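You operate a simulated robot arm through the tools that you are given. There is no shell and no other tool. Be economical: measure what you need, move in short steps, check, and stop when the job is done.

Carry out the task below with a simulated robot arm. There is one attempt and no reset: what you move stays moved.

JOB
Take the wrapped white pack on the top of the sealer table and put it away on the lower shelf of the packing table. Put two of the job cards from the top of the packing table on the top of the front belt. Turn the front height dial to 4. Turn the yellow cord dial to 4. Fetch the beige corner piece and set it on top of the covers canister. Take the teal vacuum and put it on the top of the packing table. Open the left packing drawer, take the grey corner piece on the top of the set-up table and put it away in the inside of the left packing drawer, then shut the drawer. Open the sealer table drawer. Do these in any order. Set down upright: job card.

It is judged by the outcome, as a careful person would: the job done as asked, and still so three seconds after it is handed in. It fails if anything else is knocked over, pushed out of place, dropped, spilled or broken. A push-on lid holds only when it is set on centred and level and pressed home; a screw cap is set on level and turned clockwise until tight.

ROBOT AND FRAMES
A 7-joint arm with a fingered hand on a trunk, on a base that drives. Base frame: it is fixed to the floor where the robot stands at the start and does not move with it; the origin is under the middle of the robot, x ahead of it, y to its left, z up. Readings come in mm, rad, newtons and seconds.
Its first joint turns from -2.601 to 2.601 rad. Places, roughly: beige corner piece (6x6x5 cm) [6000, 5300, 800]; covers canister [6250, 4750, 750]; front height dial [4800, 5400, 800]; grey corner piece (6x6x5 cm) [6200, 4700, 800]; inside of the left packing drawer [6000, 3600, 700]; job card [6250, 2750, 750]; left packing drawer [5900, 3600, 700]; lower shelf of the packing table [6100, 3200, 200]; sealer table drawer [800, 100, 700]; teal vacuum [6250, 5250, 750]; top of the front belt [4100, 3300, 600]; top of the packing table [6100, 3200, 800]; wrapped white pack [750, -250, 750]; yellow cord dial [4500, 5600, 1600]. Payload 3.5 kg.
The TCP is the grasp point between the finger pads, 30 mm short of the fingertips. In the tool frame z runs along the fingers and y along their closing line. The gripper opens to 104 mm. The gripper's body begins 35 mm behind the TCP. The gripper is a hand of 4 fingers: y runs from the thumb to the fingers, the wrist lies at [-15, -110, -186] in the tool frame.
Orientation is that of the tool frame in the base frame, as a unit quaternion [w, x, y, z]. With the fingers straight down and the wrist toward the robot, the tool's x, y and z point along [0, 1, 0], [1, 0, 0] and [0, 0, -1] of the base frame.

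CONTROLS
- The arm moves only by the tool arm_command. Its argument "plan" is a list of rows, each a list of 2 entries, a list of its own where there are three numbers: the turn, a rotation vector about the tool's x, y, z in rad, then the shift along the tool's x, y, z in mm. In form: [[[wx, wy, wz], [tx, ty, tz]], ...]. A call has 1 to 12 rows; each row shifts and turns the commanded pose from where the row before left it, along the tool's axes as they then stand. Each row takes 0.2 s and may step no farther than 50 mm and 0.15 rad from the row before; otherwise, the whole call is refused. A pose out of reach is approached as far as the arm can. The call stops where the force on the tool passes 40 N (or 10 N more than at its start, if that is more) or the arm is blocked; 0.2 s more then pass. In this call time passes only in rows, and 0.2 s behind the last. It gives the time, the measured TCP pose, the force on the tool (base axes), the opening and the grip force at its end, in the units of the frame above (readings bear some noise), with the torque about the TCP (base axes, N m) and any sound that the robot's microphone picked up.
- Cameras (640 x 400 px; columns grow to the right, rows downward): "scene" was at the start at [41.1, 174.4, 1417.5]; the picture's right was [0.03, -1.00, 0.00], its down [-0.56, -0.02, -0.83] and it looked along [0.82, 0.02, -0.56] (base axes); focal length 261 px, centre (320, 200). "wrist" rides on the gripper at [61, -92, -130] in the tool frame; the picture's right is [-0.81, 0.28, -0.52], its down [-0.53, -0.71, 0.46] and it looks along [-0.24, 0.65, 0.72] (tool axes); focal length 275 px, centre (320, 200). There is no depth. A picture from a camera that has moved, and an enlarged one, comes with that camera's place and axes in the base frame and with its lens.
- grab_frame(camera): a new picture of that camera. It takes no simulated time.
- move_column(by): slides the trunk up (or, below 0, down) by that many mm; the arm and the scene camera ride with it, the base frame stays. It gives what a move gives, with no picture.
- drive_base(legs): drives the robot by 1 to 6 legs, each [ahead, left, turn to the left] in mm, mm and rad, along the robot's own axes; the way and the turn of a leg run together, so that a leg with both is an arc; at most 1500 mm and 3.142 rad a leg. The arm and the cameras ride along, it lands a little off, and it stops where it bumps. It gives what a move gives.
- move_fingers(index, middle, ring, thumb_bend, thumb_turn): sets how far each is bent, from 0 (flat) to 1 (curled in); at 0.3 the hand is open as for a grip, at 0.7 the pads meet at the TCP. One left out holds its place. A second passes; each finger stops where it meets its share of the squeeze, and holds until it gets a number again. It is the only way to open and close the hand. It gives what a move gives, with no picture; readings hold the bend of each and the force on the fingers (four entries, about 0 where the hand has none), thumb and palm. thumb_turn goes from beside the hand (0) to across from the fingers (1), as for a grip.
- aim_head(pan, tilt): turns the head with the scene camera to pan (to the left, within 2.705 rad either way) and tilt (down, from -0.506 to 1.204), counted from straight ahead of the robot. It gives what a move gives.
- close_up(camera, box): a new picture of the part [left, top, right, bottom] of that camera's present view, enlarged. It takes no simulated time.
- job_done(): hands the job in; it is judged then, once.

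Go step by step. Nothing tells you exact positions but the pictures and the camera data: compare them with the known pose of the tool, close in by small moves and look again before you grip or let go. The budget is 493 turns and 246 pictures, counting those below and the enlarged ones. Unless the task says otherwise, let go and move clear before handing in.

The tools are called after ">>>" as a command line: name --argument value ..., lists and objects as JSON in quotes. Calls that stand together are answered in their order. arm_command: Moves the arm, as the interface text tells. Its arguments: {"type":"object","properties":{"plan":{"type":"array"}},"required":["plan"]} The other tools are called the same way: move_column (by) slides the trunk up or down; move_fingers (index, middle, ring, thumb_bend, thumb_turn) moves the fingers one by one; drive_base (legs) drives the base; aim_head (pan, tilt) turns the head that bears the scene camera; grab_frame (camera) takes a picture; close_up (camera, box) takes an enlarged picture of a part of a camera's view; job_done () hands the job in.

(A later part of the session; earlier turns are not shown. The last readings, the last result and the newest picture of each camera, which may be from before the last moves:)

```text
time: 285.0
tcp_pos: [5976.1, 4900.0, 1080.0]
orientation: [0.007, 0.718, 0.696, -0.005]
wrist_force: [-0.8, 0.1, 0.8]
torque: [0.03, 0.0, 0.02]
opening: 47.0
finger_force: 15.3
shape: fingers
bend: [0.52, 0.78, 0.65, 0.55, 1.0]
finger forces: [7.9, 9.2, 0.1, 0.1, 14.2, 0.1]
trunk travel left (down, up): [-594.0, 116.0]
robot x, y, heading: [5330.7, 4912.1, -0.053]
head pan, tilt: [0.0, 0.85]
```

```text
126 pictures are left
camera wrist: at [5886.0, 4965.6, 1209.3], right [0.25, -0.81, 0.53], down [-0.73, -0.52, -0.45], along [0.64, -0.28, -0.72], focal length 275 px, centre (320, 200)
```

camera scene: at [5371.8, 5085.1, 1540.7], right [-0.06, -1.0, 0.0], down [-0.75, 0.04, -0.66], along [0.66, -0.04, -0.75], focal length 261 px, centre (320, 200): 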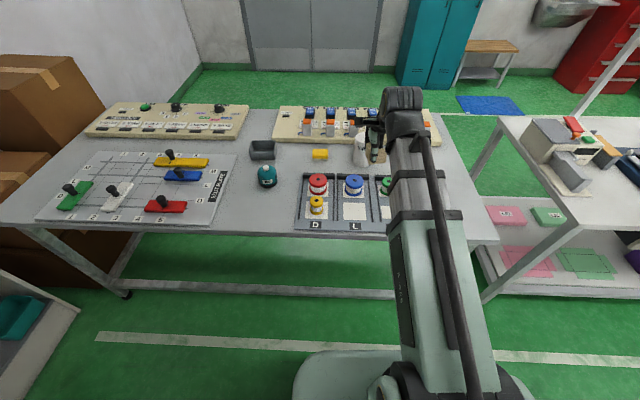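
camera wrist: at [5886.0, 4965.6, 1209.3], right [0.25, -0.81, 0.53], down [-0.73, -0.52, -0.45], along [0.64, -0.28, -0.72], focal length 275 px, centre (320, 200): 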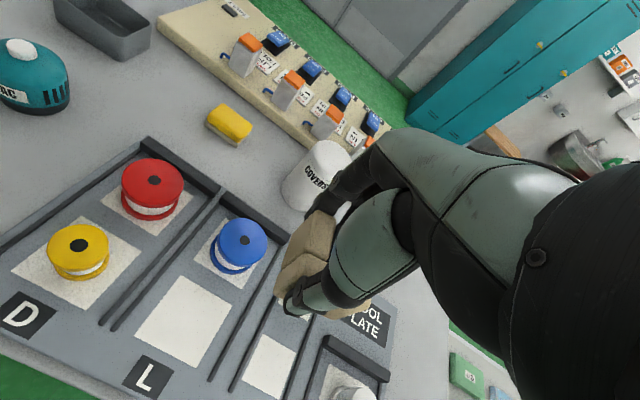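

>>> arm_command --plan '[[[0, 0, 0], [-45, 0, 0]], [[0, 0, 0], [-45, 0, 0]], [[0, 0, 0], [-45, 0, 0]], [[0, 0, 0], [-45, 0, 0]]]'

>>> grab_frame --camera "wrist"

>>> close_up --camera "wrist" --box '[100, 60, 300, 200]'

>>> close_up --camera "scene" --box '[320, 100, 420, 200]'

```text
time: 286.0
tcp_pos: [5970.8, 4717.1, 1084.1]
orientation: [0.006, 0.717, 0.697, -0.005]
wrist_force: [0.3, 0.5, -0.1]
torque: [0.02, 0.03, 0.02]
opening: 47.3
finger_force: 15.8
shape: fingers
bend: [0.53, 0.78, 0.65, 0.55, 1.0]
finger forces: [7.8, 9.0, 0.0, 0.0, 14.1, 0.0]
trunk travel left (down, up): [-594.0, 116.0]
robot x, y, heading: [5333.5, 4910.2, -0.055]
head pan, tilt: [0.0, 0.85]
```

```text
125 pictures are left
camera wrist: at [5880.6, 4783.5, 1212.2], right [0.25, -0.81, 0.53], down [-0.73, -0.52, -0.45], along [0.64, -0.27, -0.72], focal length 275 px, centre (320, 200)
```

wrist: 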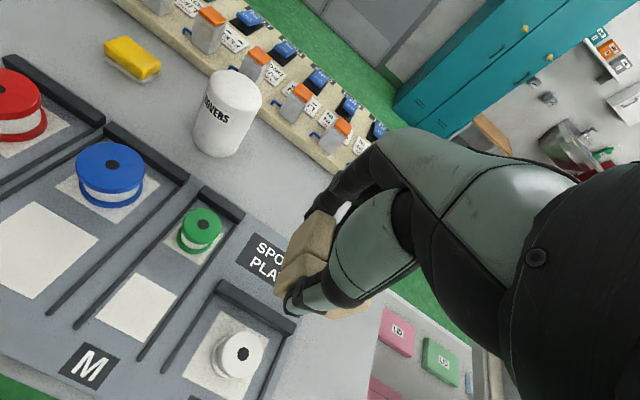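

```text
2.86 times, centred on (200, 130) of wrist
camera zoom: at [5880.6, 4783.5, 1212.2], right [0.25, -0.81, 0.53], down [-0.73, -0.52, -0.45], along [0.64, -0.27, -0.72], focal length 786 px, centre (663, 400)
```

zoom: 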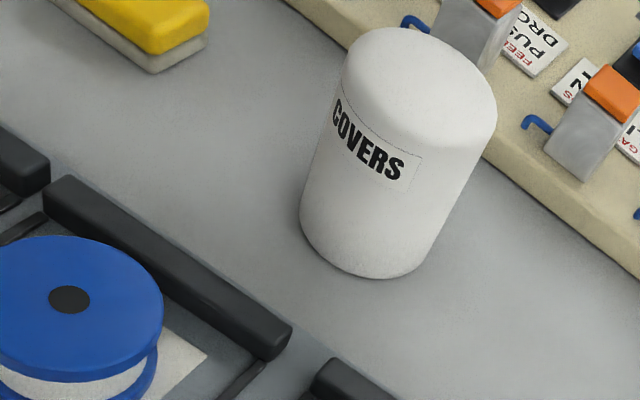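

```text
4.00 times, centred on (370, 150) of scene
camera zoom: at [5371.9, 5085.1, 1540.7], right [-0.05, -1.0, 0.0], down [-0.75, 0.04, -0.66], along [0.66, -0.04, -0.75], focal length 1045 px, centre (120, 400)
```

zoom: 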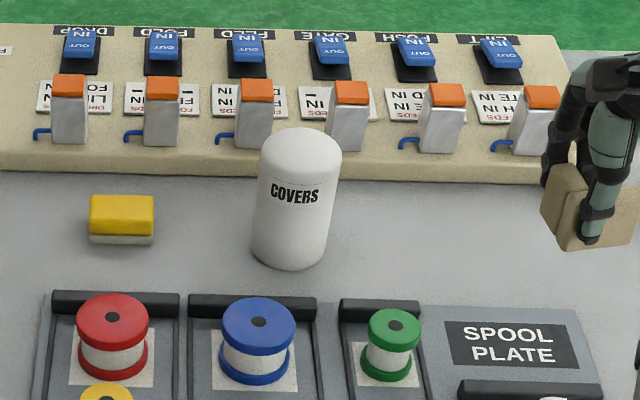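

>>> close_up --camera "scene" --box '[440, 110, 500, 170]'

>>> close_up --camera "wrist" --box '[250, 180, 410, 330]'

```text
6.67 times, centred on (470, 140) of scene
camera zoom: at [5371.9, 5085.1, 1540.7], right [-0.05, -1.0, 0.0], down [-0.75, 0.04, -0.66], along [0.66, -0.04, -0.75], focal length 1741 px, centre (-680, 600)
```

zoom: 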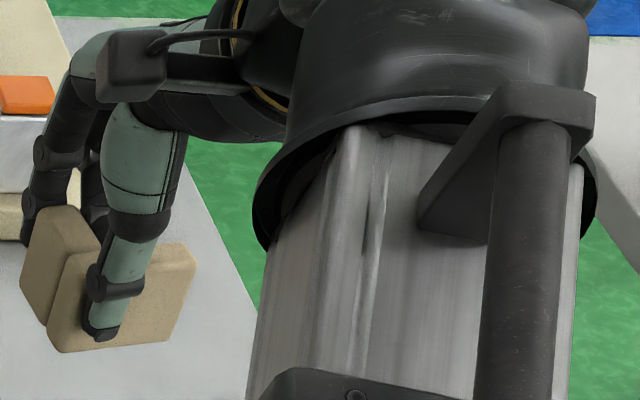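

```text
2.67 times, centred on (330, 255) of wrist
camera zoom: at [5880.6, 4783.5, 1212.2], right [0.25, -0.81, 0.53], down [-0.73, -0.52, -0.45], along [0.64, -0.27, -0.72], focal length 734 px, centre (293, 53)
```

zoom: 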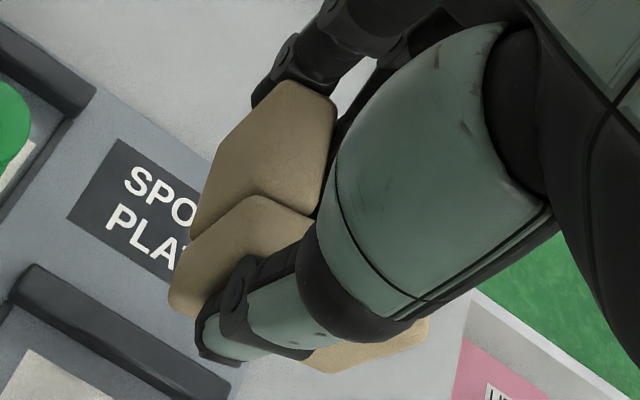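

Canister top centre triangulates to [6215,4859,938]. I'll bring the piece over it, TCP [6225,4859], and check.

>>> arm_command --plan '[[[0, 0, 0], [25, 41, 0]], [[0, 0, 0], [25, 41, 0]], [[0, 0, 0], [25, 42, 0]], [[0, 0, 0], [25, 42, 0]], [[0, 0, 0], [25, 42, 0]], [[0, 0, 0], [24, 42, 0]]]'

>>> grab_frame --camera "wrist"

>>> grab_frame --camera "scene"

```text
time: 287.4
tcp_pos: [6227.0, 4862.6, 1083.3]
orientation: [0.006, 0.719, 0.695, -0.005]
wrist_force: [0.1, -0.1, -0.9]
torque: [-0.02, -0.02, -0.01]
opening: 47.3
finger_force: 15.3
shape: fingers
bend: [0.53, 0.78, 0.65, 0.55, 1.0]
finger forces: [7.8, 9.0, 0.1, 0.0, 14.2, 0.0]
trunk travel left (down, up): [-594.0, 116.0]
robot x, y, heading: [5332.4, 4915.8, -0.06]
head pan, tilt: [0.0, 0.85]
```

```text
120 pictures are left
camera wrist: at [6138.0, 4928.5, 1211.5], right [0.25, -0.81, 0.53], down [-0.73, -0.52, -0.45], along [0.64, -0.28, -0.72], focal length 275 px, centre (320, 200)
```

wrist: 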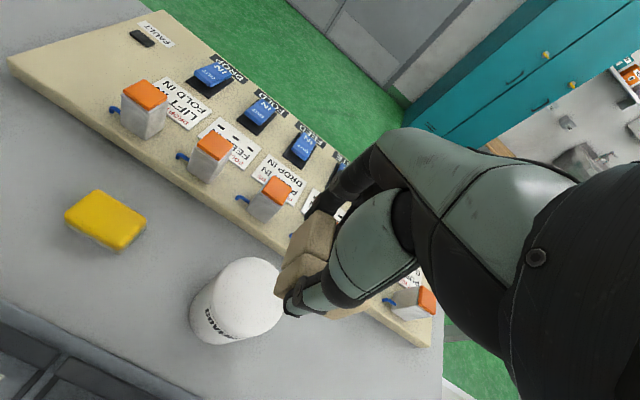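

```text
119 pictures are left
camera scene: at [5372.4, 5085.6, 1540.6], right [-0.06, -1.0, 0.0], down [-0.75, 0.04, -0.66], along [0.66, -0.04, -0.75], focal length 261 px, centre (320, 200)
```

scene: 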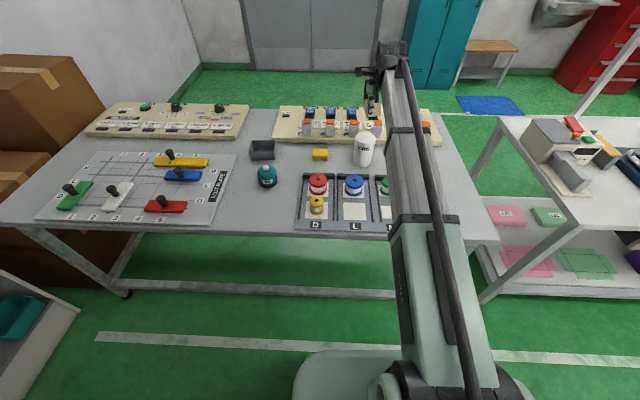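

>>> arm_command --plan '[[[0, 0, 0], [0, 3, 40]], [[0, 0, 0], [0, 0, 35]]]'

>>> grab_frame --camera "wrist"

>>> close_up --camera "scene" --box '[320, 90, 420, 180]'

```text
time: 288.0
tcp_pos: [6229.7, 4860.5, 1007.0]
orientation: [0.007, 0.718, 0.696, -0.005]
wrist_force: [-0.5, 0.2, 0.0]
torque: [-0.02, 0.03, 0.02]
opening: 47.0
finger_force: 15.9
shape: fingers
bend: [0.53, 0.78, 0.65, 0.55, 1.0]
finger forces: [7.9, 9.0, 0.1, 0.0, 14.2, 0.0]
trunk travel left (down, up): [-594.0, 116.0]
robot x, y, heading: [5330.5, 4912.5, -0.054]
head pan, tilt: [0.0, 0.85]
```

```text
118 pictures are left
camera wrist: at [6140.0, 4926.6, 1135.2], right [0.25, -0.81, 0.53], down [-0.73, -0.52, -0.45], along [0.64, -0.28, -0.72], focal length 275 px, centre (320, 200)
```

wrist: 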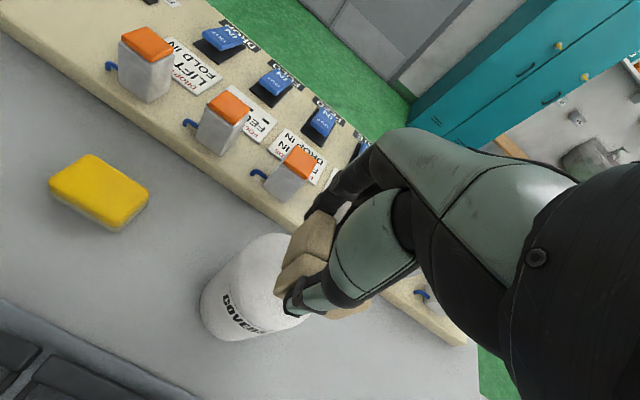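

```text
4.44 times, centred on (370, 135) of scene
camera zoom: at [5372.3, 5085.5, 1540.7], right [-0.05, -1.0, 0.0], down [-0.75, 0.04, -0.66], along [0.66, -0.04, -0.75], focal length 1161 px, centre (98, 489)
```

zoom: 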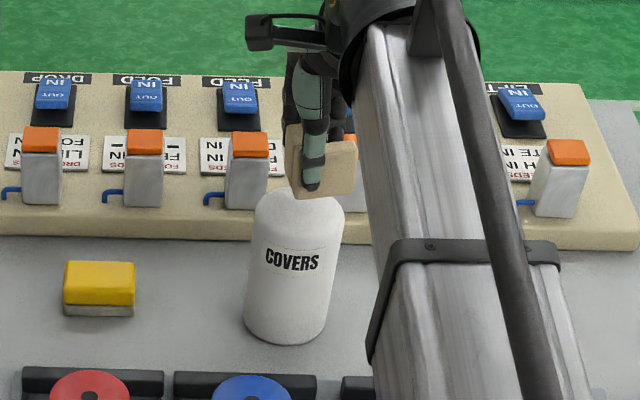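

>>> arm_command --plan '[[[0, 0, 0], [6, -3, 8]], [[0, 0, 0], [0, 0, 4]], [[0, 0, 0], [0, 0, 4]]]'

>>> close_up --camera "scene" --box '[320, 90, 420, 180]'

```text
time: 288.8
tcp_pos: [6226.7, 4865.2, 990.5]
orientation: [0.007, 0.718, 0.696, -0.005]
wrist_force: [0.2, 0.2, 0.6]
torque: [0.0, 0.03, -0.02]
opening: 47.1
finger_force: 15.5
shape: fingers
bend: [0.53, 0.78, 0.65, 0.55, 1.0]
finger forces: [7.7, 9.1, 0.1, 0.1, 14.2, 0.0]
trunk travel left (down, up): [-594.0, 116.0]
robot x, y, heading: [5333.1, 4914.3, -0.055]
head pan, tilt: [0.0, 0.85]
```

```text
4.44 times, centred on (370, 135) of scene
camera zoom: at [5371.9, 5085.4, 1540.7], right [-0.05, -1.0, 0.0], down [-0.75, 0.04, -0.66], along [0.66, -0.04, -0.75], focal length 1161 px, centre (98, 489)
```

zoom: 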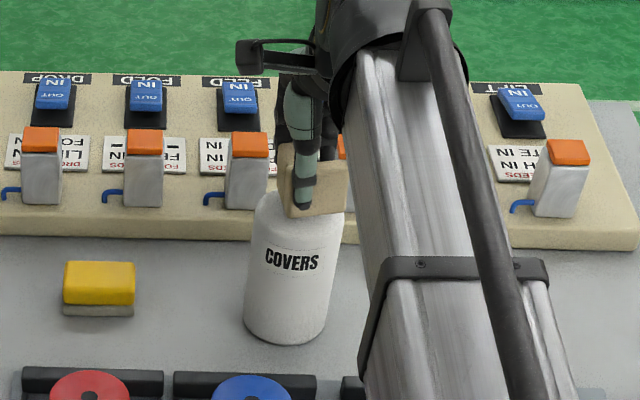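

>>> arm_command --plan '[[[0, 0, 0], [0, 0, 3]], [[0, 0, 0], [0, 0, 3]]]'

```text
time: 289.4
tcp_pos: [6226.0, 4864.8, 983.4]
orientation: [0.007, 0.717, 0.697, -0.005]
wrist_force: [-0.1, 0.8, -0.9]
torque: [0.01, 0.0, 0.01]
opening: 47.1
finger_force: 16.2
shape: fingers
bend: [0.53, 0.78, 0.65, 0.55, 1.0]
finger forces: [7.7, 9.0, 0.1, 0.0, 14.2, 0.0]
trunk travel left (down, up): [-594.0, 116.0]
robot x, y, heading: [5331.5, 4916.7, -0.052]
head pan, tilt: [0.0, 0.85]
```

>>> arm_command --plan '[[[0, 0, 0], [0, 0, 3]], [[0, 0, 0], [0, 0, 2]]]'

>>> close_up --camera "scene" --box '[320, 90, 420, 180]'

```text
time: 290.0
tcp_pos: [6225.6, 4866.0, 981.3]
orientation: [0.008, 0.719, 0.695, -0.005]
wrist_force: [0.1, -1.5, 11.5]
torque: [0.06, 0.0, -0.01]
opening: 47.1
finger_force: 17.5
shape: fingers
bend: [0.53, 0.78, 0.65, 0.55, 1.0]
finger forces: [8.4, 10.8, 0.0, 0.1, 15.4, 0.0]
trunk travel left (down, up): [-594.0, 116.0]
robot x, y, heading: [5329.2, 4915.7, -0.054]
head pan, tilt: [0.0, 0.85]
```

```text
4.44 times, centred on (370, 135) of scene
camera zoom: at [5370.5, 5085.4, 1540.9], right [-0.06, -1.0, 0.0], down [-0.75, 0.04, -0.66], along [0.66, -0.04, -0.75], focal length 1161 px, centre (98, 489)
```

zoom: 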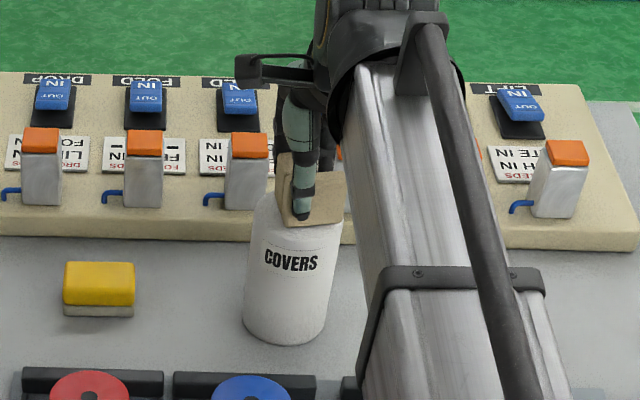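

Contact on the canister top, centred well. Ease and release gently.

>>> arm_command --plan '[[[0, 0, 0], [0, 0, -1]]]'

>>> move_fingers --index 0.46 --middle 0.7 --ring 0.6 --thumb_bend 0.48

>>> move_fingers --index 0.33 --middle 0.33 --ring 0.33 --thumb_bend 0.33

>>> close_up --camera "scene" --box '[320, 90, 420, 180]'

```text
time: 290.4
tcp_pos: [6225.7, 4866.0, 981.4]
orientation: [0.008, 0.717, 0.697, -0.005]
wrist_force: [0.2, -1.2, 10.9]
torque: [0.06, -0.05, 0.0]
opening: 47.3
finger_force: 17.7
shape: fingers
bend: [0.52, 0.78, 0.65, 0.55, 1.0]
finger forces: [8.7, 10.9, 0.0, 0.0, 15.1, 0.1]
trunk travel left (down, up): [-594.0, 116.0]
robot x, y, heading: [5332.3, 4912.1, -0.053]
head pan, tilt: [0.0, 0.85]
```

```text
time: 291.4
tcp_pos: [6225.8, 4865.3, 980.9]
orientation: [0.006, 0.717, 0.697, -0.005]
wrist_force: [0.2, -1.0, 0.6]
torque: [0.01, 0.01, -0.02]
opening: 59.4
finger_force: 0.0
shape: fingers
bend: [0.46, 0.7, 0.6, 0.48, 1.0]
finger forces: [0.0, 0.0, 0.0, 0.1, 0.0, 0.0]
trunk travel left (down, up): [-594.0, 116.0]
robot x, y, heading: [5332.4, 4915.4, -0.055]
head pan, tilt: [0.0, 0.85]
```

```text
time: 292.4
tcp_pos: [6225.1, 4864.7, 980.9]
orientation: [0.007, 0.718, 0.696, -0.005]
wrist_force: [-0.1, -0.1, 0.4]
torque: [-0.04, -0.01, 0.04]
opening: 95.1
finger_force: 0.0
shape: fingers
bend: [0.33, 0.33, 0.33, 0.33, 0.98]
finger forces: [0.1, 0.0, 0.1, 0.0, 0.0, 0.0]
trunk travel left (down, up): [-594.0, 116.0]
robot x, y, heading: [5330.2, 4917.3, -0.055]
head pan, tilt: [0.0, 0.85]
```

```text
4.44 times, centred on (370, 135) of scene
camera zoom: at [5371.9, 5085.4, 1540.6], right [-0.05, -1.0, 0.0], down [-0.75, 0.04, -0.66], along [0.66, -0.04, -0.75], focal length 1161 px, centre (98, 489)
```

zoom: 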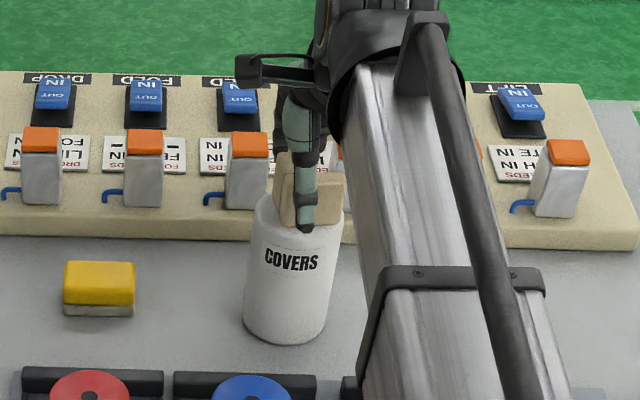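

Released and steady. Raise straight up and look.

>>> arm_command --plan '[[[0, 0, 0], [0, 0, -15]], [[0, 0, 0], [0, 0, -40]], [[0, 0, 0], [0, 0, -45]], [[0, 0, 0], [0, -30, -30]]]'

>>> grab_frame --camera "wrist"

>>> close_up --camera "scene" --box '[320, 90, 420, 180]'

```text
time: 293.4
tcp_pos: [6197.7, 4870.7, 1112.9]
orientation: [0.007, 0.718, 0.696, -0.006]
wrist_force: [-0.7, 0.9, -0.3]
torque: [-0.02, -0.02, 0.0]
opening: 95.6
finger_force: 0.0
shape: fingers
bend: [0.33, 0.33, 0.33, 0.33, 0.98]
finger forces: [0.1, 0.0, 0.0, 0.1, 0.0, 0.0]
trunk travel left (down, up): [-594.0, 116.0]
robot x, y, heading: [5332.5, 4912.9, -0.052]
head pan, tilt: [0.0, 0.85]
```

```text
113 pictures are left
camera wrist: at [6106.4, 4936.3, 1240.9], right [0.25, -0.81, 0.53], down [-0.73, -0.52, -0.45], along [0.64, -0.28, -0.72], focal length 275 px, centre (320, 200)
```

wrist: 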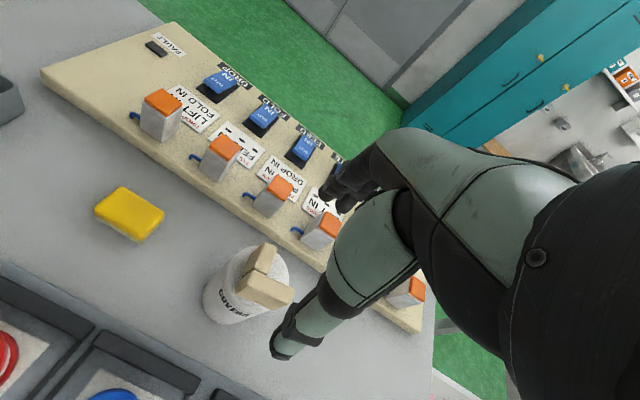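

```text
4.44 times, centred on (370, 135) of scene
camera zoom: at [5371.4, 5085.5, 1540.6], right [-0.05, -1.0, 0.0], down [-0.75, 0.04, -0.66], along [0.66, -0.04, -0.75], focal length 1161 px, centre (98, 489)
```

zoom: 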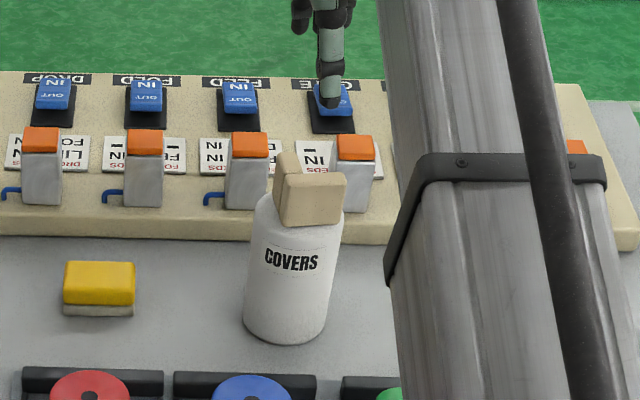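

The beige piece rests on the canister. Next the vacuum at about [6130,5245]; open wider and move over it.

>>> arm_command --plan '[[[0, 0, 0], [0, -45, 0]], [[0, 0, 0], [0, -45, 0]]]'

>>> drive_base --legs '[[0, 375, 0]]'

>>> move_fingers --index 0.18 --middle 0.18 --ring 0.18 --thumb_bend 0.18

>>> grab_frame --camera "wrist"

>>> grab_frame --camera "scene"

```text
time: 294.0
tcp_pos: [6102.7, 4872.7, 1111.6]
orientation: [0.006, 0.718, 0.696, -0.006]
wrist_force: [0.3, 0.3, -0.5]
torque: [-0.02, -0.03, 0.01]
opening: 95.3
finger_force: 0.1
shape: fingers
bend: [0.33, 0.33, 0.33, 0.33, 0.98]
finger forces: [0.0, 0.0, 0.0, 0.1, 0.0, 0.0]
trunk travel left (down, up): [-594.0, 116.0]
robot x, y, heading: [5329.7, 4914.8, -0.055]
head pan, tilt: [0.0, 0.85]
```

```text
time: 296.4
tcp_pos: [6125.4, 5256.4, 1111.7]
orientation: [0.007, 0.717, 0.697, -0.005]
wrist_force: [-0.4, -0.1, 0.9]
torque: [0.0, -0.03, 0.0]
opening: 95.4
finger_force: 0.0
shape: fingers
bend: [0.33, 0.33, 0.33, 0.33, 0.98]
finger forces: [0.0, 0.1, 0.0, 0.0, 0.0, 0.0]
trunk travel left (down, up): [-594.0, 116.0]
robot x, y, heading: [5351.4, 5295.6, -0.055]
head pan, tilt: [0.0, 0.85]
```

```text
time: 297.4
tcp_pos: [6125.8, 5254.6, 1111.7]
orientation: [0.006, 0.716, 0.698, -0.005]
wrist_force: [0.0, -0.4, 0.3]
torque: [0.02, 0.03, 0.0]
opening: 129.7
finger_force: 0.0
shape: fingers
bend: [0.18, 0.18, 0.18, 0.18, 0.97]
finger forces: [0.1, 0.0, 0.0, 0.0, 0.1, 0.0]
trunk travel left (down, up): [-594.0, 116.0]
robot x, y, heading: [5351.4, 5293.4, -0.048]
head pan, tilt: [0.0, 0.85]
```

```text
111 pictures are left
camera wrist: at [6034.7, 5321.5, 1240.0], right [0.25, -0.81, 0.53], down [-0.73, -0.52, -0.45], along [0.64, -0.27, -0.72], focal length 275 px, centre (320, 200)
```

wrist: 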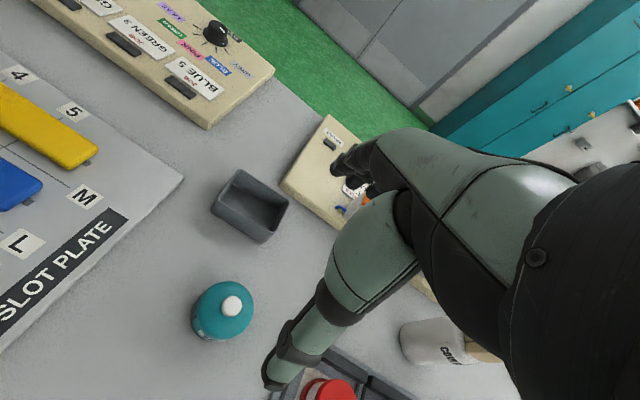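

```text
110 pictures are left
camera scene: at [5391.7, 5465.2, 1540.6], right [-0.05, -1.0, 0.0], down [-0.75, 0.04, -0.66], along [0.66, -0.03, -0.75], focal length 261 px, centre (320, 200)
```

scene: 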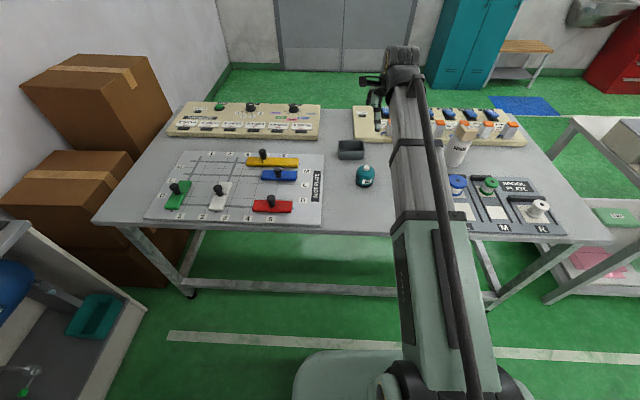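

>>> arm_command --plan '[[[0, 0, 0], [-6, 1, 45]], [[0, 0, 0], [0, 0, 45]], [[0, 0, 0], [0, 0, 45]], [[0, 0, 0], [0, 0, 45]], [[0, 0, 0], [0, 0, 40]]]'

>>> grab_frame --camera "wrist"

```text
time: 298.6
tcp_pos: [6126.6, 5245.5, 890.5]
orientation: [0.007, 0.717, 0.697, -0.006]
wrist_force: [-0.4, 0.0, 0.7]
torque: [0.0, 0.0, -0.02]
opening: 129.7
finger_force: 0.1
shape: fingers
bend: [0.18, 0.18, 0.18, 0.18, 0.97]
finger forces: [0.1, 0.0, 0.0, 0.0, 0.1, 0.1]
trunk travel left (down, up): [-594.0, 116.0]
robot x, y, heading: [5352.0, 5294.8, -0.048]
head pan, tilt: [0.0, 0.85]
```

```text
109 pictures are left
camera wrist: at [6036.1, 5312.1, 1018.8], right [0.25, -0.81, 0.53], down [-0.73, -0.52, -0.45], along [0.64, -0.27, -0.72], focal length 275 px, centre (320, 200)
```

wrist: 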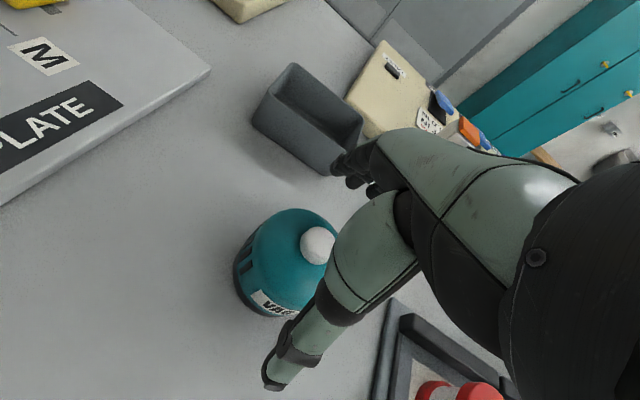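

>>> move_fingers --index 0.25 --middle 0.25 --ring 0.25 --thumb_bend 0.25

>>> arm_command --plan '[[[0, 0, 0], [2, 2, 15]], [[0, 0, 0], [0, 0, 12]], [[0, 0, 0], [0, 0, 9]]]'

>>> grab_frame --camera "wrist"

```text
time: 299.6
tcp_pos: [6127.0, 5246.1, 890.7]
orientation: [0.006, 0.717, 0.698, -0.005]
wrist_force: [-0.5, 0.4, 0.9]
torque: [-0.01, -0.01, -0.02]
opening: 114.9
finger_force: 0.0
shape: fingers
bend: [0.25, 0.25, 0.25, 0.25, 0.97]
finger forces: [0.0, 0.0, 0.0, 0.0, 0.0, 0.1]
trunk travel left (down, up): [-594.0, 116.0]
robot x, y, heading: [5350.6, 5296.6, -0.055]
head pan, tilt: [0.0, 0.85]
```

```text
time: 300.4
tcp_pos: [6128.4, 5247.5, 854.6]
orientation: [0.007, 0.717, 0.698, -0.006]
wrist_force: [0.6, -0.2, 0.1]
torque: [0.02, -0.03, -0.01]
opening: 115.2
finger_force: 0.0
shape: fingers
bend: [0.25, 0.25, 0.25, 0.25, 0.97]
finger forces: [0.0, 0.0, 0.1, 0.1, 0.0, 0.0]
trunk travel left (down, up): [-594.0, 116.0]
robot x, y, heading: [5352.1, 5294.3, -0.051]
head pan, tilt: [0.0, 0.85]
```

```text
108 pictures are left
camera wrist: at [6038.0, 5312.9, 983.1], right [0.25, -0.81, 0.53], down [-0.73, -0.52, -0.45], along [0.64, -0.27, -0.72], focal length 275 px, centre (320, 200)
```

wrist: 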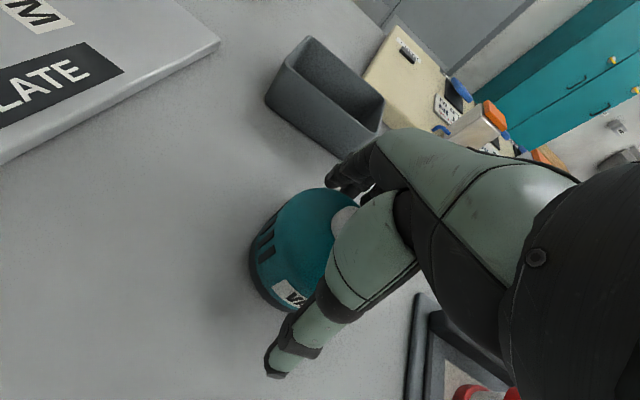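

>>> move_fingers --index 0.65 --middle 0.65 --ring 0.65 --thumb_bend 0.65

>>> arm_command --plan '[[[0, 0, 0], [0, 0, -10]], [[0, 0, 0], [0, 0, -25]]]'

>>> grab_frame --camera "wrist"

```text
time: 301.4
tcp_pos: [6127.1, 5247.5, 854.6]
orientation: [0.008, 0.717, 0.697, -0.006]
wrist_force: [1.8, -0.3, 3.9]
torque: [-0.1, -0.27, -0.02]
opening: 66.3
finger_force: 25.3
shape: fingers
bend: [0.43, 0.5, 0.58, 0.49, 0.99]
finger forces: [11.4, 7.8, 5.3, 0.0, 25.5, 0.0]
trunk travel left (down, up): [-594.0, 116.0]
robot x, y, heading: [5350.0, 5292.2, -0.057]
head pan, tilt: [0.0, 0.85]
```

```text
time: 302.0
tcp_pos: [6129.7, 5247.6, 890.5]
orientation: [0.007, 0.717, 0.697, -0.005]
wrist_force: [0.9, 0.0, -1.6]
torque: [0.02, 0.02, 0.02]
opening: 66.1
finger_force: 24.0
shape: fingers
bend: [0.43, 0.5, 0.58, 0.49, 0.99]
finger forces: [10.9, 7.0, 5.0, 0.1, 25.2, 0.0]
trunk travel left (down, up): [-594.0, 116.0]
robot x, y, heading: [5353.4, 5295.1, -0.055]
head pan, tilt: [0.0, 0.85]
```

```text
107 pictures are left
camera wrist: at [6038.4, 5313.7, 1019.4], right [0.25, -0.81, 0.53], down [-0.73, -0.52, -0.45], along [0.64, -0.27, -0.72], focal length 275 px, centre (320, 200)
```

wrist: 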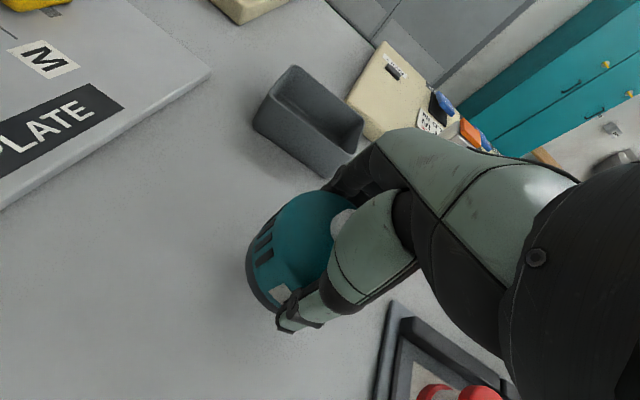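

The vacuum is held. I'll raise, draw in and strafe to the packing table, to set it at about [5915,3905] on the top.

>>> arm_command --plan '[[[0, 0, 0], [0, 0, -45]], [[0, 0, 0], [0, 0, -45]], [[0, 0, 0], [0, 0, -45]], [[0, 0, 0], [0, 0, -45]], [[0, 0, 0], [0, -45, -15]], [[0, 0, 0], [0, -40, 0]]]'

>>> drive_base --legs '[[-80, 0, 0], [0, -1320, -0.04]]'

>>> grab_frame --camera "wrist"

>>> grab_frame --camera "scene"

```text
time: 303.4
tcp_pos: [6042.1, 5254.8, 1085.4]
orientation: [0.007, 0.716, 0.698, -0.006]
wrist_force: [-1.1, -0.4, -2.4]
torque: [0.03, 0.02, -0.03]
opening: 65.7
finger_force: 23.6
shape: fingers
bend: [0.43, 0.5, 0.58, 0.49, 0.99]
finger forces: [10.9, 7.1, 5.2, 0.0, 25.0, 0.1]
trunk travel left (down, up): [-594.0, 116.0]
robot x, y, heading: [5350.3, 5295.5, -0.049]
head pan, tilt: [0.0, 0.85]
```

```text
time: 310.6
tcp_pos: [5863.4, 3934.9, 1084.3]
orientation: [0.007, 0.733, 0.68, -0.006]
wrist_force: [0.2, 0.3, -2.7]
torque: [0.02, -0.02, -0.01]
opening: 66.1
finger_force: 23.9
shape: fingers
bend: [0.43, 0.5, 0.58, 0.49, 0.99]
finger forces: [11.0, 6.9, 5.0, 0.0, 24.8, 0.0]
trunk travel left (down, up): [-594.0, 116.0]
robot x, y, heading: [5171.6, 4010.0, -0.098]
head pan, tilt: [0.0, 0.85]
```

```text
106 pictures are left
camera wrist: at [5775.7, 4005.8, 1213.8], right [0.21, -0.82, 0.53], down [-0.75, -0.49, -0.45], along [0.63, -0.3, -0.72], focal length 275 px, centre (320, 200)
```

wrist: 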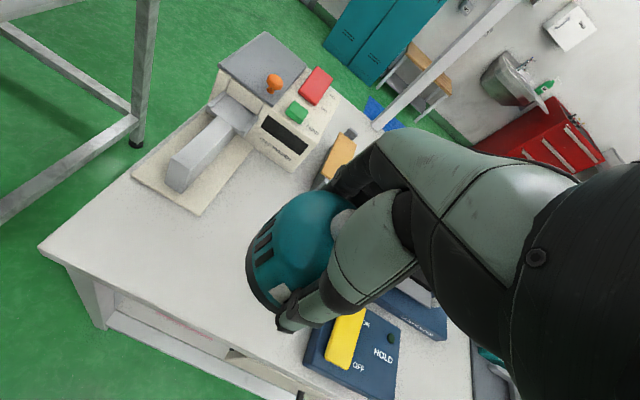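

```text
105 pictures are left
camera scene: at [5221.9, 4177.1, 1540.7], right [-0.1, -1.0, 0.0], down [-0.75, 0.07, -0.66], along [0.66, -0.07, -0.75], focal length 261 px, centre (320, 200)
```

scene: 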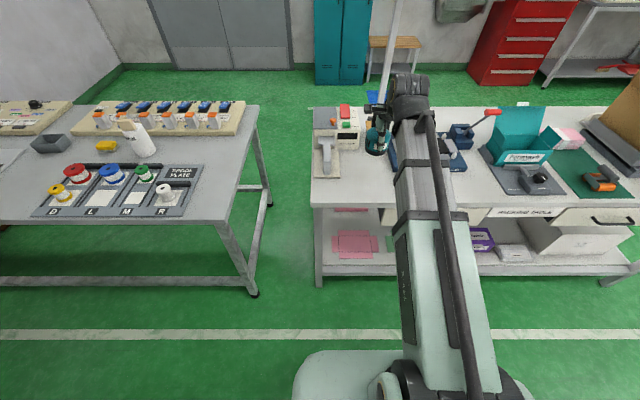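

>>> arm_command --plan '[[[0, 0, 0], [-22, 39, 0]], [[0, 0, 0], [0, 0, 45]], [[0, 0, 0], [0, 0, 45]], [[0, 0, 0], [0, 0, 45]], [[0, 0, 0], [0, 0, 45]], [[0, 0, 0], [0, 0, 25]]]'

>>> grab_frame --camera "wrist"

>>> close_up --camera "scene" --box '[300, 90, 460, 210]'

```text
time: 312.0
tcp_pos: [5899.5, 3907.3, 881.5]
orientation: [0.007, 0.732, 0.681, -0.006]
wrist_force: [-0.2, 0.4, -2.5]
torque: [0.01, -0.01, 0.02]
opening: 65.9
finger_force: 23.2
shape: fingers
bend: [0.43, 0.5, 0.58, 0.49, 0.99]
finger forces: [10.8, 7.0, 5.0, 0.0, 24.3, 0.1]
trunk travel left (down, up): [-594.0, 116.0]
robot x, y, heading: [5176.7, 4012.0, -0.097]
head pan, tilt: [0.0, 0.85]
```

```text
104 pictures are left
camera wrist: at [5812.9, 3977.1, 1009.5], right [0.21, -0.82, 0.53], down [-0.75, -0.49, -0.45], along [0.62, -0.3, -0.72], focal length 275 px, centre (320, 200)
```

wrist: 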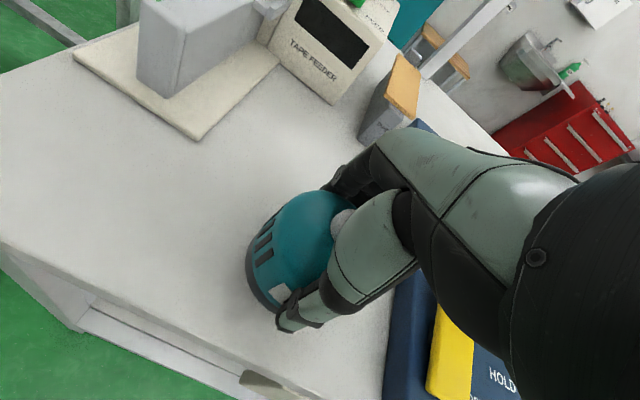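

```text
3.33 times, centred on (380, 150) of scene
camera zoom: at [5222.1, 4177.2, 1540.7], right [-0.1, -1.0, 0.0], down [-0.75, 0.07, -0.66], along [0.66, -0.07, -0.75], focal length 871 px, centre (120, 367)
```

zoom: 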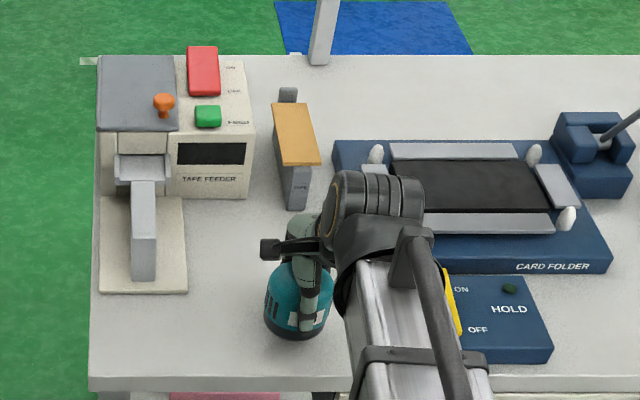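

Clear spot. Lower in small steps until it touches.

>>> arm_command --plan '[[[0, 0, 0], [0, 0, 15]], [[0, 0, 0], [0, 0, 6]], [[0, 0, 0], [0, 0, 4]], [[0, 0, 0], [0, 0, 4]]]'

```text
time: 313.0
tcp_pos: [5900.1, 3907.2, 854.0]
orientation: [0.008, 0.733, 0.68, -0.004]
wrist_force: [-1.3, 2.0, 17.7]
torque: [-0.19, -0.41, 0.01]
opening: 65.9
finger_force: 25.1
shape: fingers
bend: [0.43, 0.5, 0.58, 0.49, 0.99]
finger forces: [10.5, 7.6, 5.8, 0.0, 26.7, 0.0]
trunk travel left (down, up): [-594.0, 116.0]
robot x, y, heading: [5170.3, 4010.9, -0.098]
head pan, tilt: [0.0, 0.85]
```

>>> move_fingers --index 0.35 --middle 0.4 --ring 0.45 --thumb_bend 0.4

>>> move_fingers --index 0.25 --middle 0.25 --ring 0.25 --thumb_bend 0.25

>>> arm_command --plan '[[[0, 0, 0], [0, 0, -15]], [[0, 0, 0], [0, 0, -40]], [[0, 0, 0], [0, 0, -45]], [[0, 0, 0], [0, 0, -45]], [[0, 0, 0], [0, 0, -45]]]'

>>> grab_frame --camera "wrist"

```text
time: 314.0
tcp_pos: [5900.3, 3907.0, 851.8]
orientation: [0.007, 0.733, 0.68, -0.006]
wrist_force: [-0.4, 0.2, -0.1]
torque: [-0.02, -0.01, 0.01]
opening: 84.4
finger_force: 0.4
shape: fingers
bend: [0.35, 0.4, 0.45, 0.4, 0.99]
finger forces: [0.0, 0.1, 0.0, 0.0, 0.4, 0.0]
trunk travel left (down, up): [-594.0, 116.0]
robot x, y, heading: [5172.4, 4004.1, -0.099]
head pan, tilt: [0.0, 0.85]
```

```text
time: 315.0
tcp_pos: [5900.2, 3906.7, 852.5]
orientation: [0.006, 0.733, 0.68, -0.005]
wrist_force: [0.3, -0.6, 0.4]
torque: [0.0, 0.02, 0.03]
opening: 114.1
finger_force: 0.0
shape: fingers
bend: [0.25, 0.25, 0.25, 0.25, 0.97]
finger forces: [0.1, 0.0, 0.0, 0.0, 0.0, 0.1]
trunk travel left (down, up): [-594.0, 116.0]
robot x, y, heading: [5175.1, 4009.6, -0.099]
head pan, tilt: [0.0, 0.85]
```

```text
time: 316.2
tcp_pos: [5899.6, 3910.1, 1040.7]
orientation: [0.007, 0.732, 0.681, -0.006]
wrist_force: [0.9, 0.3, 0.4]
torque: [-0.01, -0.02, -0.04]
opening: 114.5
finger_force: 0.2
shape: fingers
bend: [0.25, 0.25, 0.25, 0.25, 0.97]
finger forces: [0.0, 0.0, 0.0, 0.0, 0.0, 0.1]
trunk travel left (down, up): [-594.0, 116.0]
robot x, y, heading: [5173.8, 4006.1, -0.101]
head pan, tilt: [0.0, 0.85]
```

```text
102 pictures are left
camera wrist: at [5812.6, 3979.8, 1169.0], right [0.21, -0.82, 0.53], down [-0.75, -0.49, -0.45], along [0.62, -0.3, -0.72], focal length 275 px, centre (320, 200)
```

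wrist: 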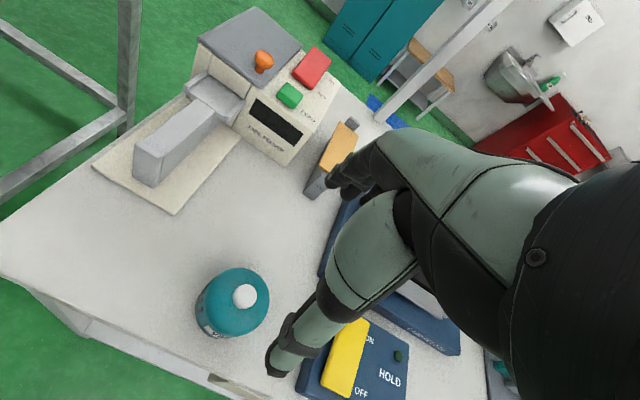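

The vacuum stands on the packing table. Next the machine dials. I draw the arm in, raise, turn round and look at the machine front.

>>> arm_command --plan '[[[0, 0, 0], [0, -40, -25]], [[0, 0, 0], [0, -40, -25]], [[0, 0, 0], [0, -40, -25]]]'

>>> drive_base --legs '[[130, 0, 0], [0, 0, -1.57], [0, 0, -1.5]]'

>>> aim_head --pan -0.7 --tilt 0.3

>>> grab_frame --camera "scene"

```text
time: 317.0
tcp_pos: [5778.1, 3918.7, 1115.9]
orientation: [0.006, 0.733, 0.68, -0.006]
wrist_force: [0.4, 0.5, 0.3]
torque: [-0.01, 0.02, 0.0]
opening: 114.5
finger_force: 0.0
shape: fingers
bend: [0.25, 0.25, 0.25, 0.25, 0.97]
finger forces: [0.1, 0.0, 0.1, 0.0, 0.1, 0.1]
trunk travel left (down, up): [-594.0, 116.0]
robot x, y, heading: [5173.1, 4010.4, -0.102]
head pan, tilt: [0.0, 0.85]
```

```text
time: 325.8
tcp_pos: [4692.9, 4061.5, 1116.0]
orientation: [0.006, -0.696, 0.718, 0.006]
wrist_force: [-0.4, -0.2, 0.2]
torque: [0.01, 0.01, -0.01]
opening: 114.6
finger_force: 0.0
shape: fingers
bend: [0.25, 0.25, 0.25, 0.25, 0.97]
finger forces: [0.0, 0.1, 0.0, 0.1, 0.0, 0.1]
trunk travel left (down, up): [-594.0, 116.0]
robot x, y, heading: [5298.7, 3998.4, 3.085]
head pan, tilt: [0.0, 0.85]
```

```text
time: 326.9
tcp_pos: [4693.6, 4061.2, 1114.5]
orientation: [0.006, -0.696, 0.718, 0.007]
wrist_force: [0.2, 0.2, 0.0]
torque: [0.0, 0.01, -0.02]
opening: 114.5
finger_force: 0.2
shape: fingers
bend: [0.25, 0.25, 0.25, 0.25, 0.97]
finger forces: [0.0, 0.1, 0.1, 0.1, 0.1, 0.1]
trunk travel left (down, up): [-594.0, 116.0]
robot x, y, heading: [5296.1, 3998.4, 3.087]
head pan, tilt: [-0.7, 0.3]
```

```text
101 pictures are left
camera scene: at [5266.9, 3890.4, 1589.0], right [0.69, 0.73, 0.0], down [0.22, -0.2, -0.96], along [-0.7, 0.65, -0.3], focal length 261 px, centre (320, 200)
```

scene: 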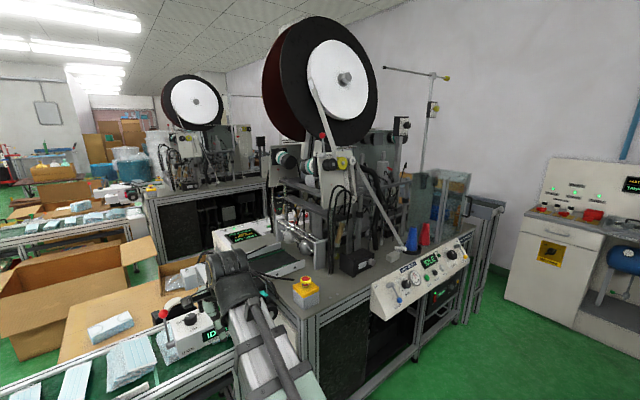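

>>> close_up --camera "scene" --box '[360, 230, 480, 320]'

>>> close_up --camera "scene" --box '[260, 110, 440, 240]'

```text
4.44 times, centred on (420, 275) of scene
camera zoom: at [5266.9, 3890.4, 1589.0], right [0.69, 0.73, 0.0], down [0.22, -0.2, -0.96], along [-0.7, 0.65, -0.3], focal length 1161 px, centre (-124, -133)
```

zoom: 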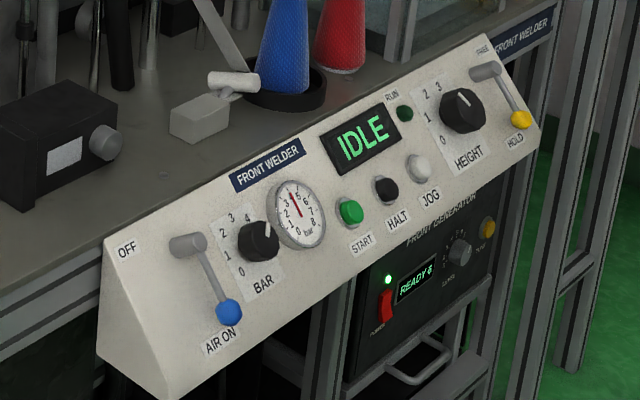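

```text
3.08 times, centred on (350, 175) of scene
camera zoom: at [5266.9, 3890.4, 1589.0], right [0.69, 0.73, 0.0], down [0.22, -0.2, -0.96], along [-0.7, 0.65, -0.3], focal length 804 px, centre (228, 277)
```

zoom: 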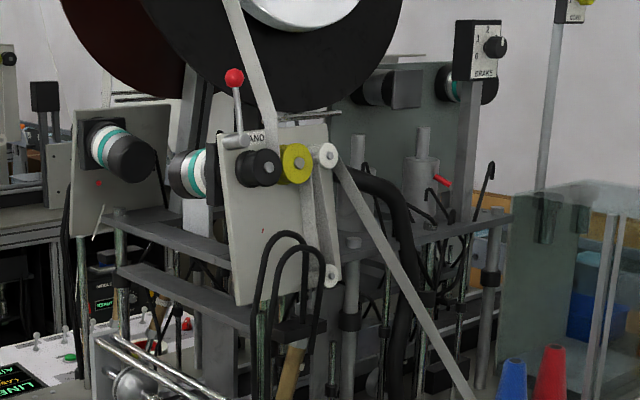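

>>> close_up --camera "scene" --box '[390, 60, 460, 150]'

```text
4.44 times, centred on (425, 105) of scene
camera zoom: at [5266.9, 3890.4, 1589.0], right [0.69, 0.73, 0.0], down [0.22, -0.2, -0.96], along [-0.7, 0.65, -0.3], focal length 1161 px, centre (-147, 622)
```

zoom: 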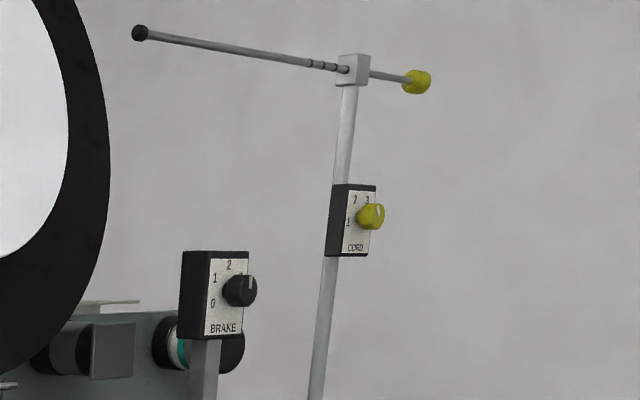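

The front HEIGHT dial is on the sloped panel at about [4794,5400,816]; the yellow CORD dial is on a pole at about [4500,5595,1648]. I'll drive in front of the panel.

>>> drive_base --legs '[[-110, 0, 0], [0, -1400, 0]]'

>>> aim_head --pan -0.2 --tilt 0.6

>>> grab_frame --camera "scene"

```text
time: 334.8
tcp_pos: [4885.9, 5477.2, 1116.2]
orientation: [0.006, -0.695, 0.719, 0.007]
wrist_force: [-0.8, -0.2, -0.1]
torque: [0.0, -0.01, 0.02]
opening: 114.0
finger_force: 0.0
shape: fingers
bend: [0.25, 0.25, 0.25, 0.25, 0.97]
finger forces: [0.0, 0.0, 0.0, 0.0, 0.0, 0.1]
trunk travel left (down, up): [-594.0, 116.0]
robot x, y, heading: [5493.4, 5412.2, 3.084]
head pan, tilt: [-0.7, 0.3]
```

```text
time: 335.7
tcp_pos: [4884.9, 5478.2, 1115.3]
orientation: [0.005, -0.695, 0.719, 0.006]
wrist_force: [-0.1, 0.1, 0.2]
torque: [0.03, -0.05, 0.04]
opening: 114.2
finger_force: 0.1
shape: fingers
bend: [0.25, 0.25, 0.25, 0.25, 0.97]
finger forces: [0.0, 0.0, 0.0, 0.1, 0.0, 0.0]
trunk travel left (down, up): [-594.0, 116.0]
robot x, y, heading: [5494.7, 5413.3, 3.085]
head pan, tilt: [-0.201, 0.6]
```

```text
97 pictures are left
camera scene: at [5442.0, 5264.3, 1561.6], right [0.26, 0.97, 0.0], down [0.55, -0.15, -0.83], along [-0.8, 0.21, -0.56], focal length 261 px, centre (320, 200)
```

scene: 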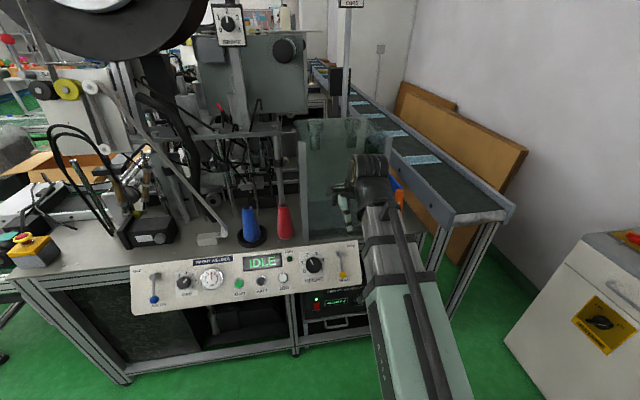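

>>> close_up --camera "scene" --box '[270, 225, 370, 300]'

>>> grab_frame --camera "wrist"

```text
5.33 times, centred on (320, 262) of scene
camera zoom: at [5442.0, 5264.3, 1561.6], right [0.26, 0.97, 0.0], down [0.55, -0.15, -0.83], along [-0.8, 0.21, -0.56], focal length 1393 px, centre (320, -133)
```

zoom: 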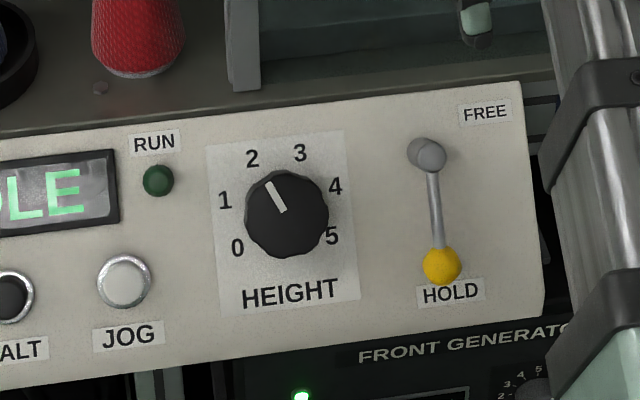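

```text
95 pictures are left
camera wrist: at [4975.9, 5411.2, 1243.7], right [-0.25, 0.81, 0.53], down [0.73, 0.52, -0.45], along [-0.64, 0.28, -0.72], focal length 275 px, centre (320, 200)
```

wrist: 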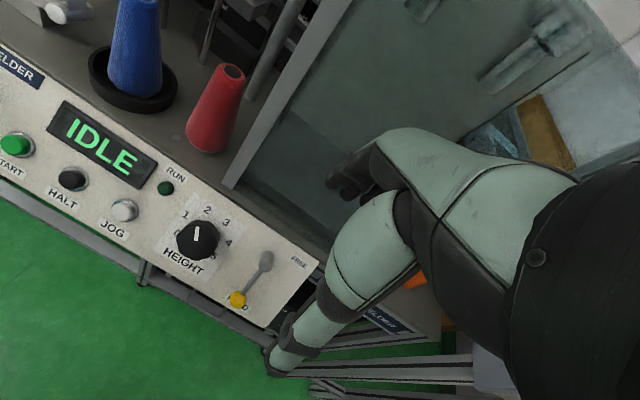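

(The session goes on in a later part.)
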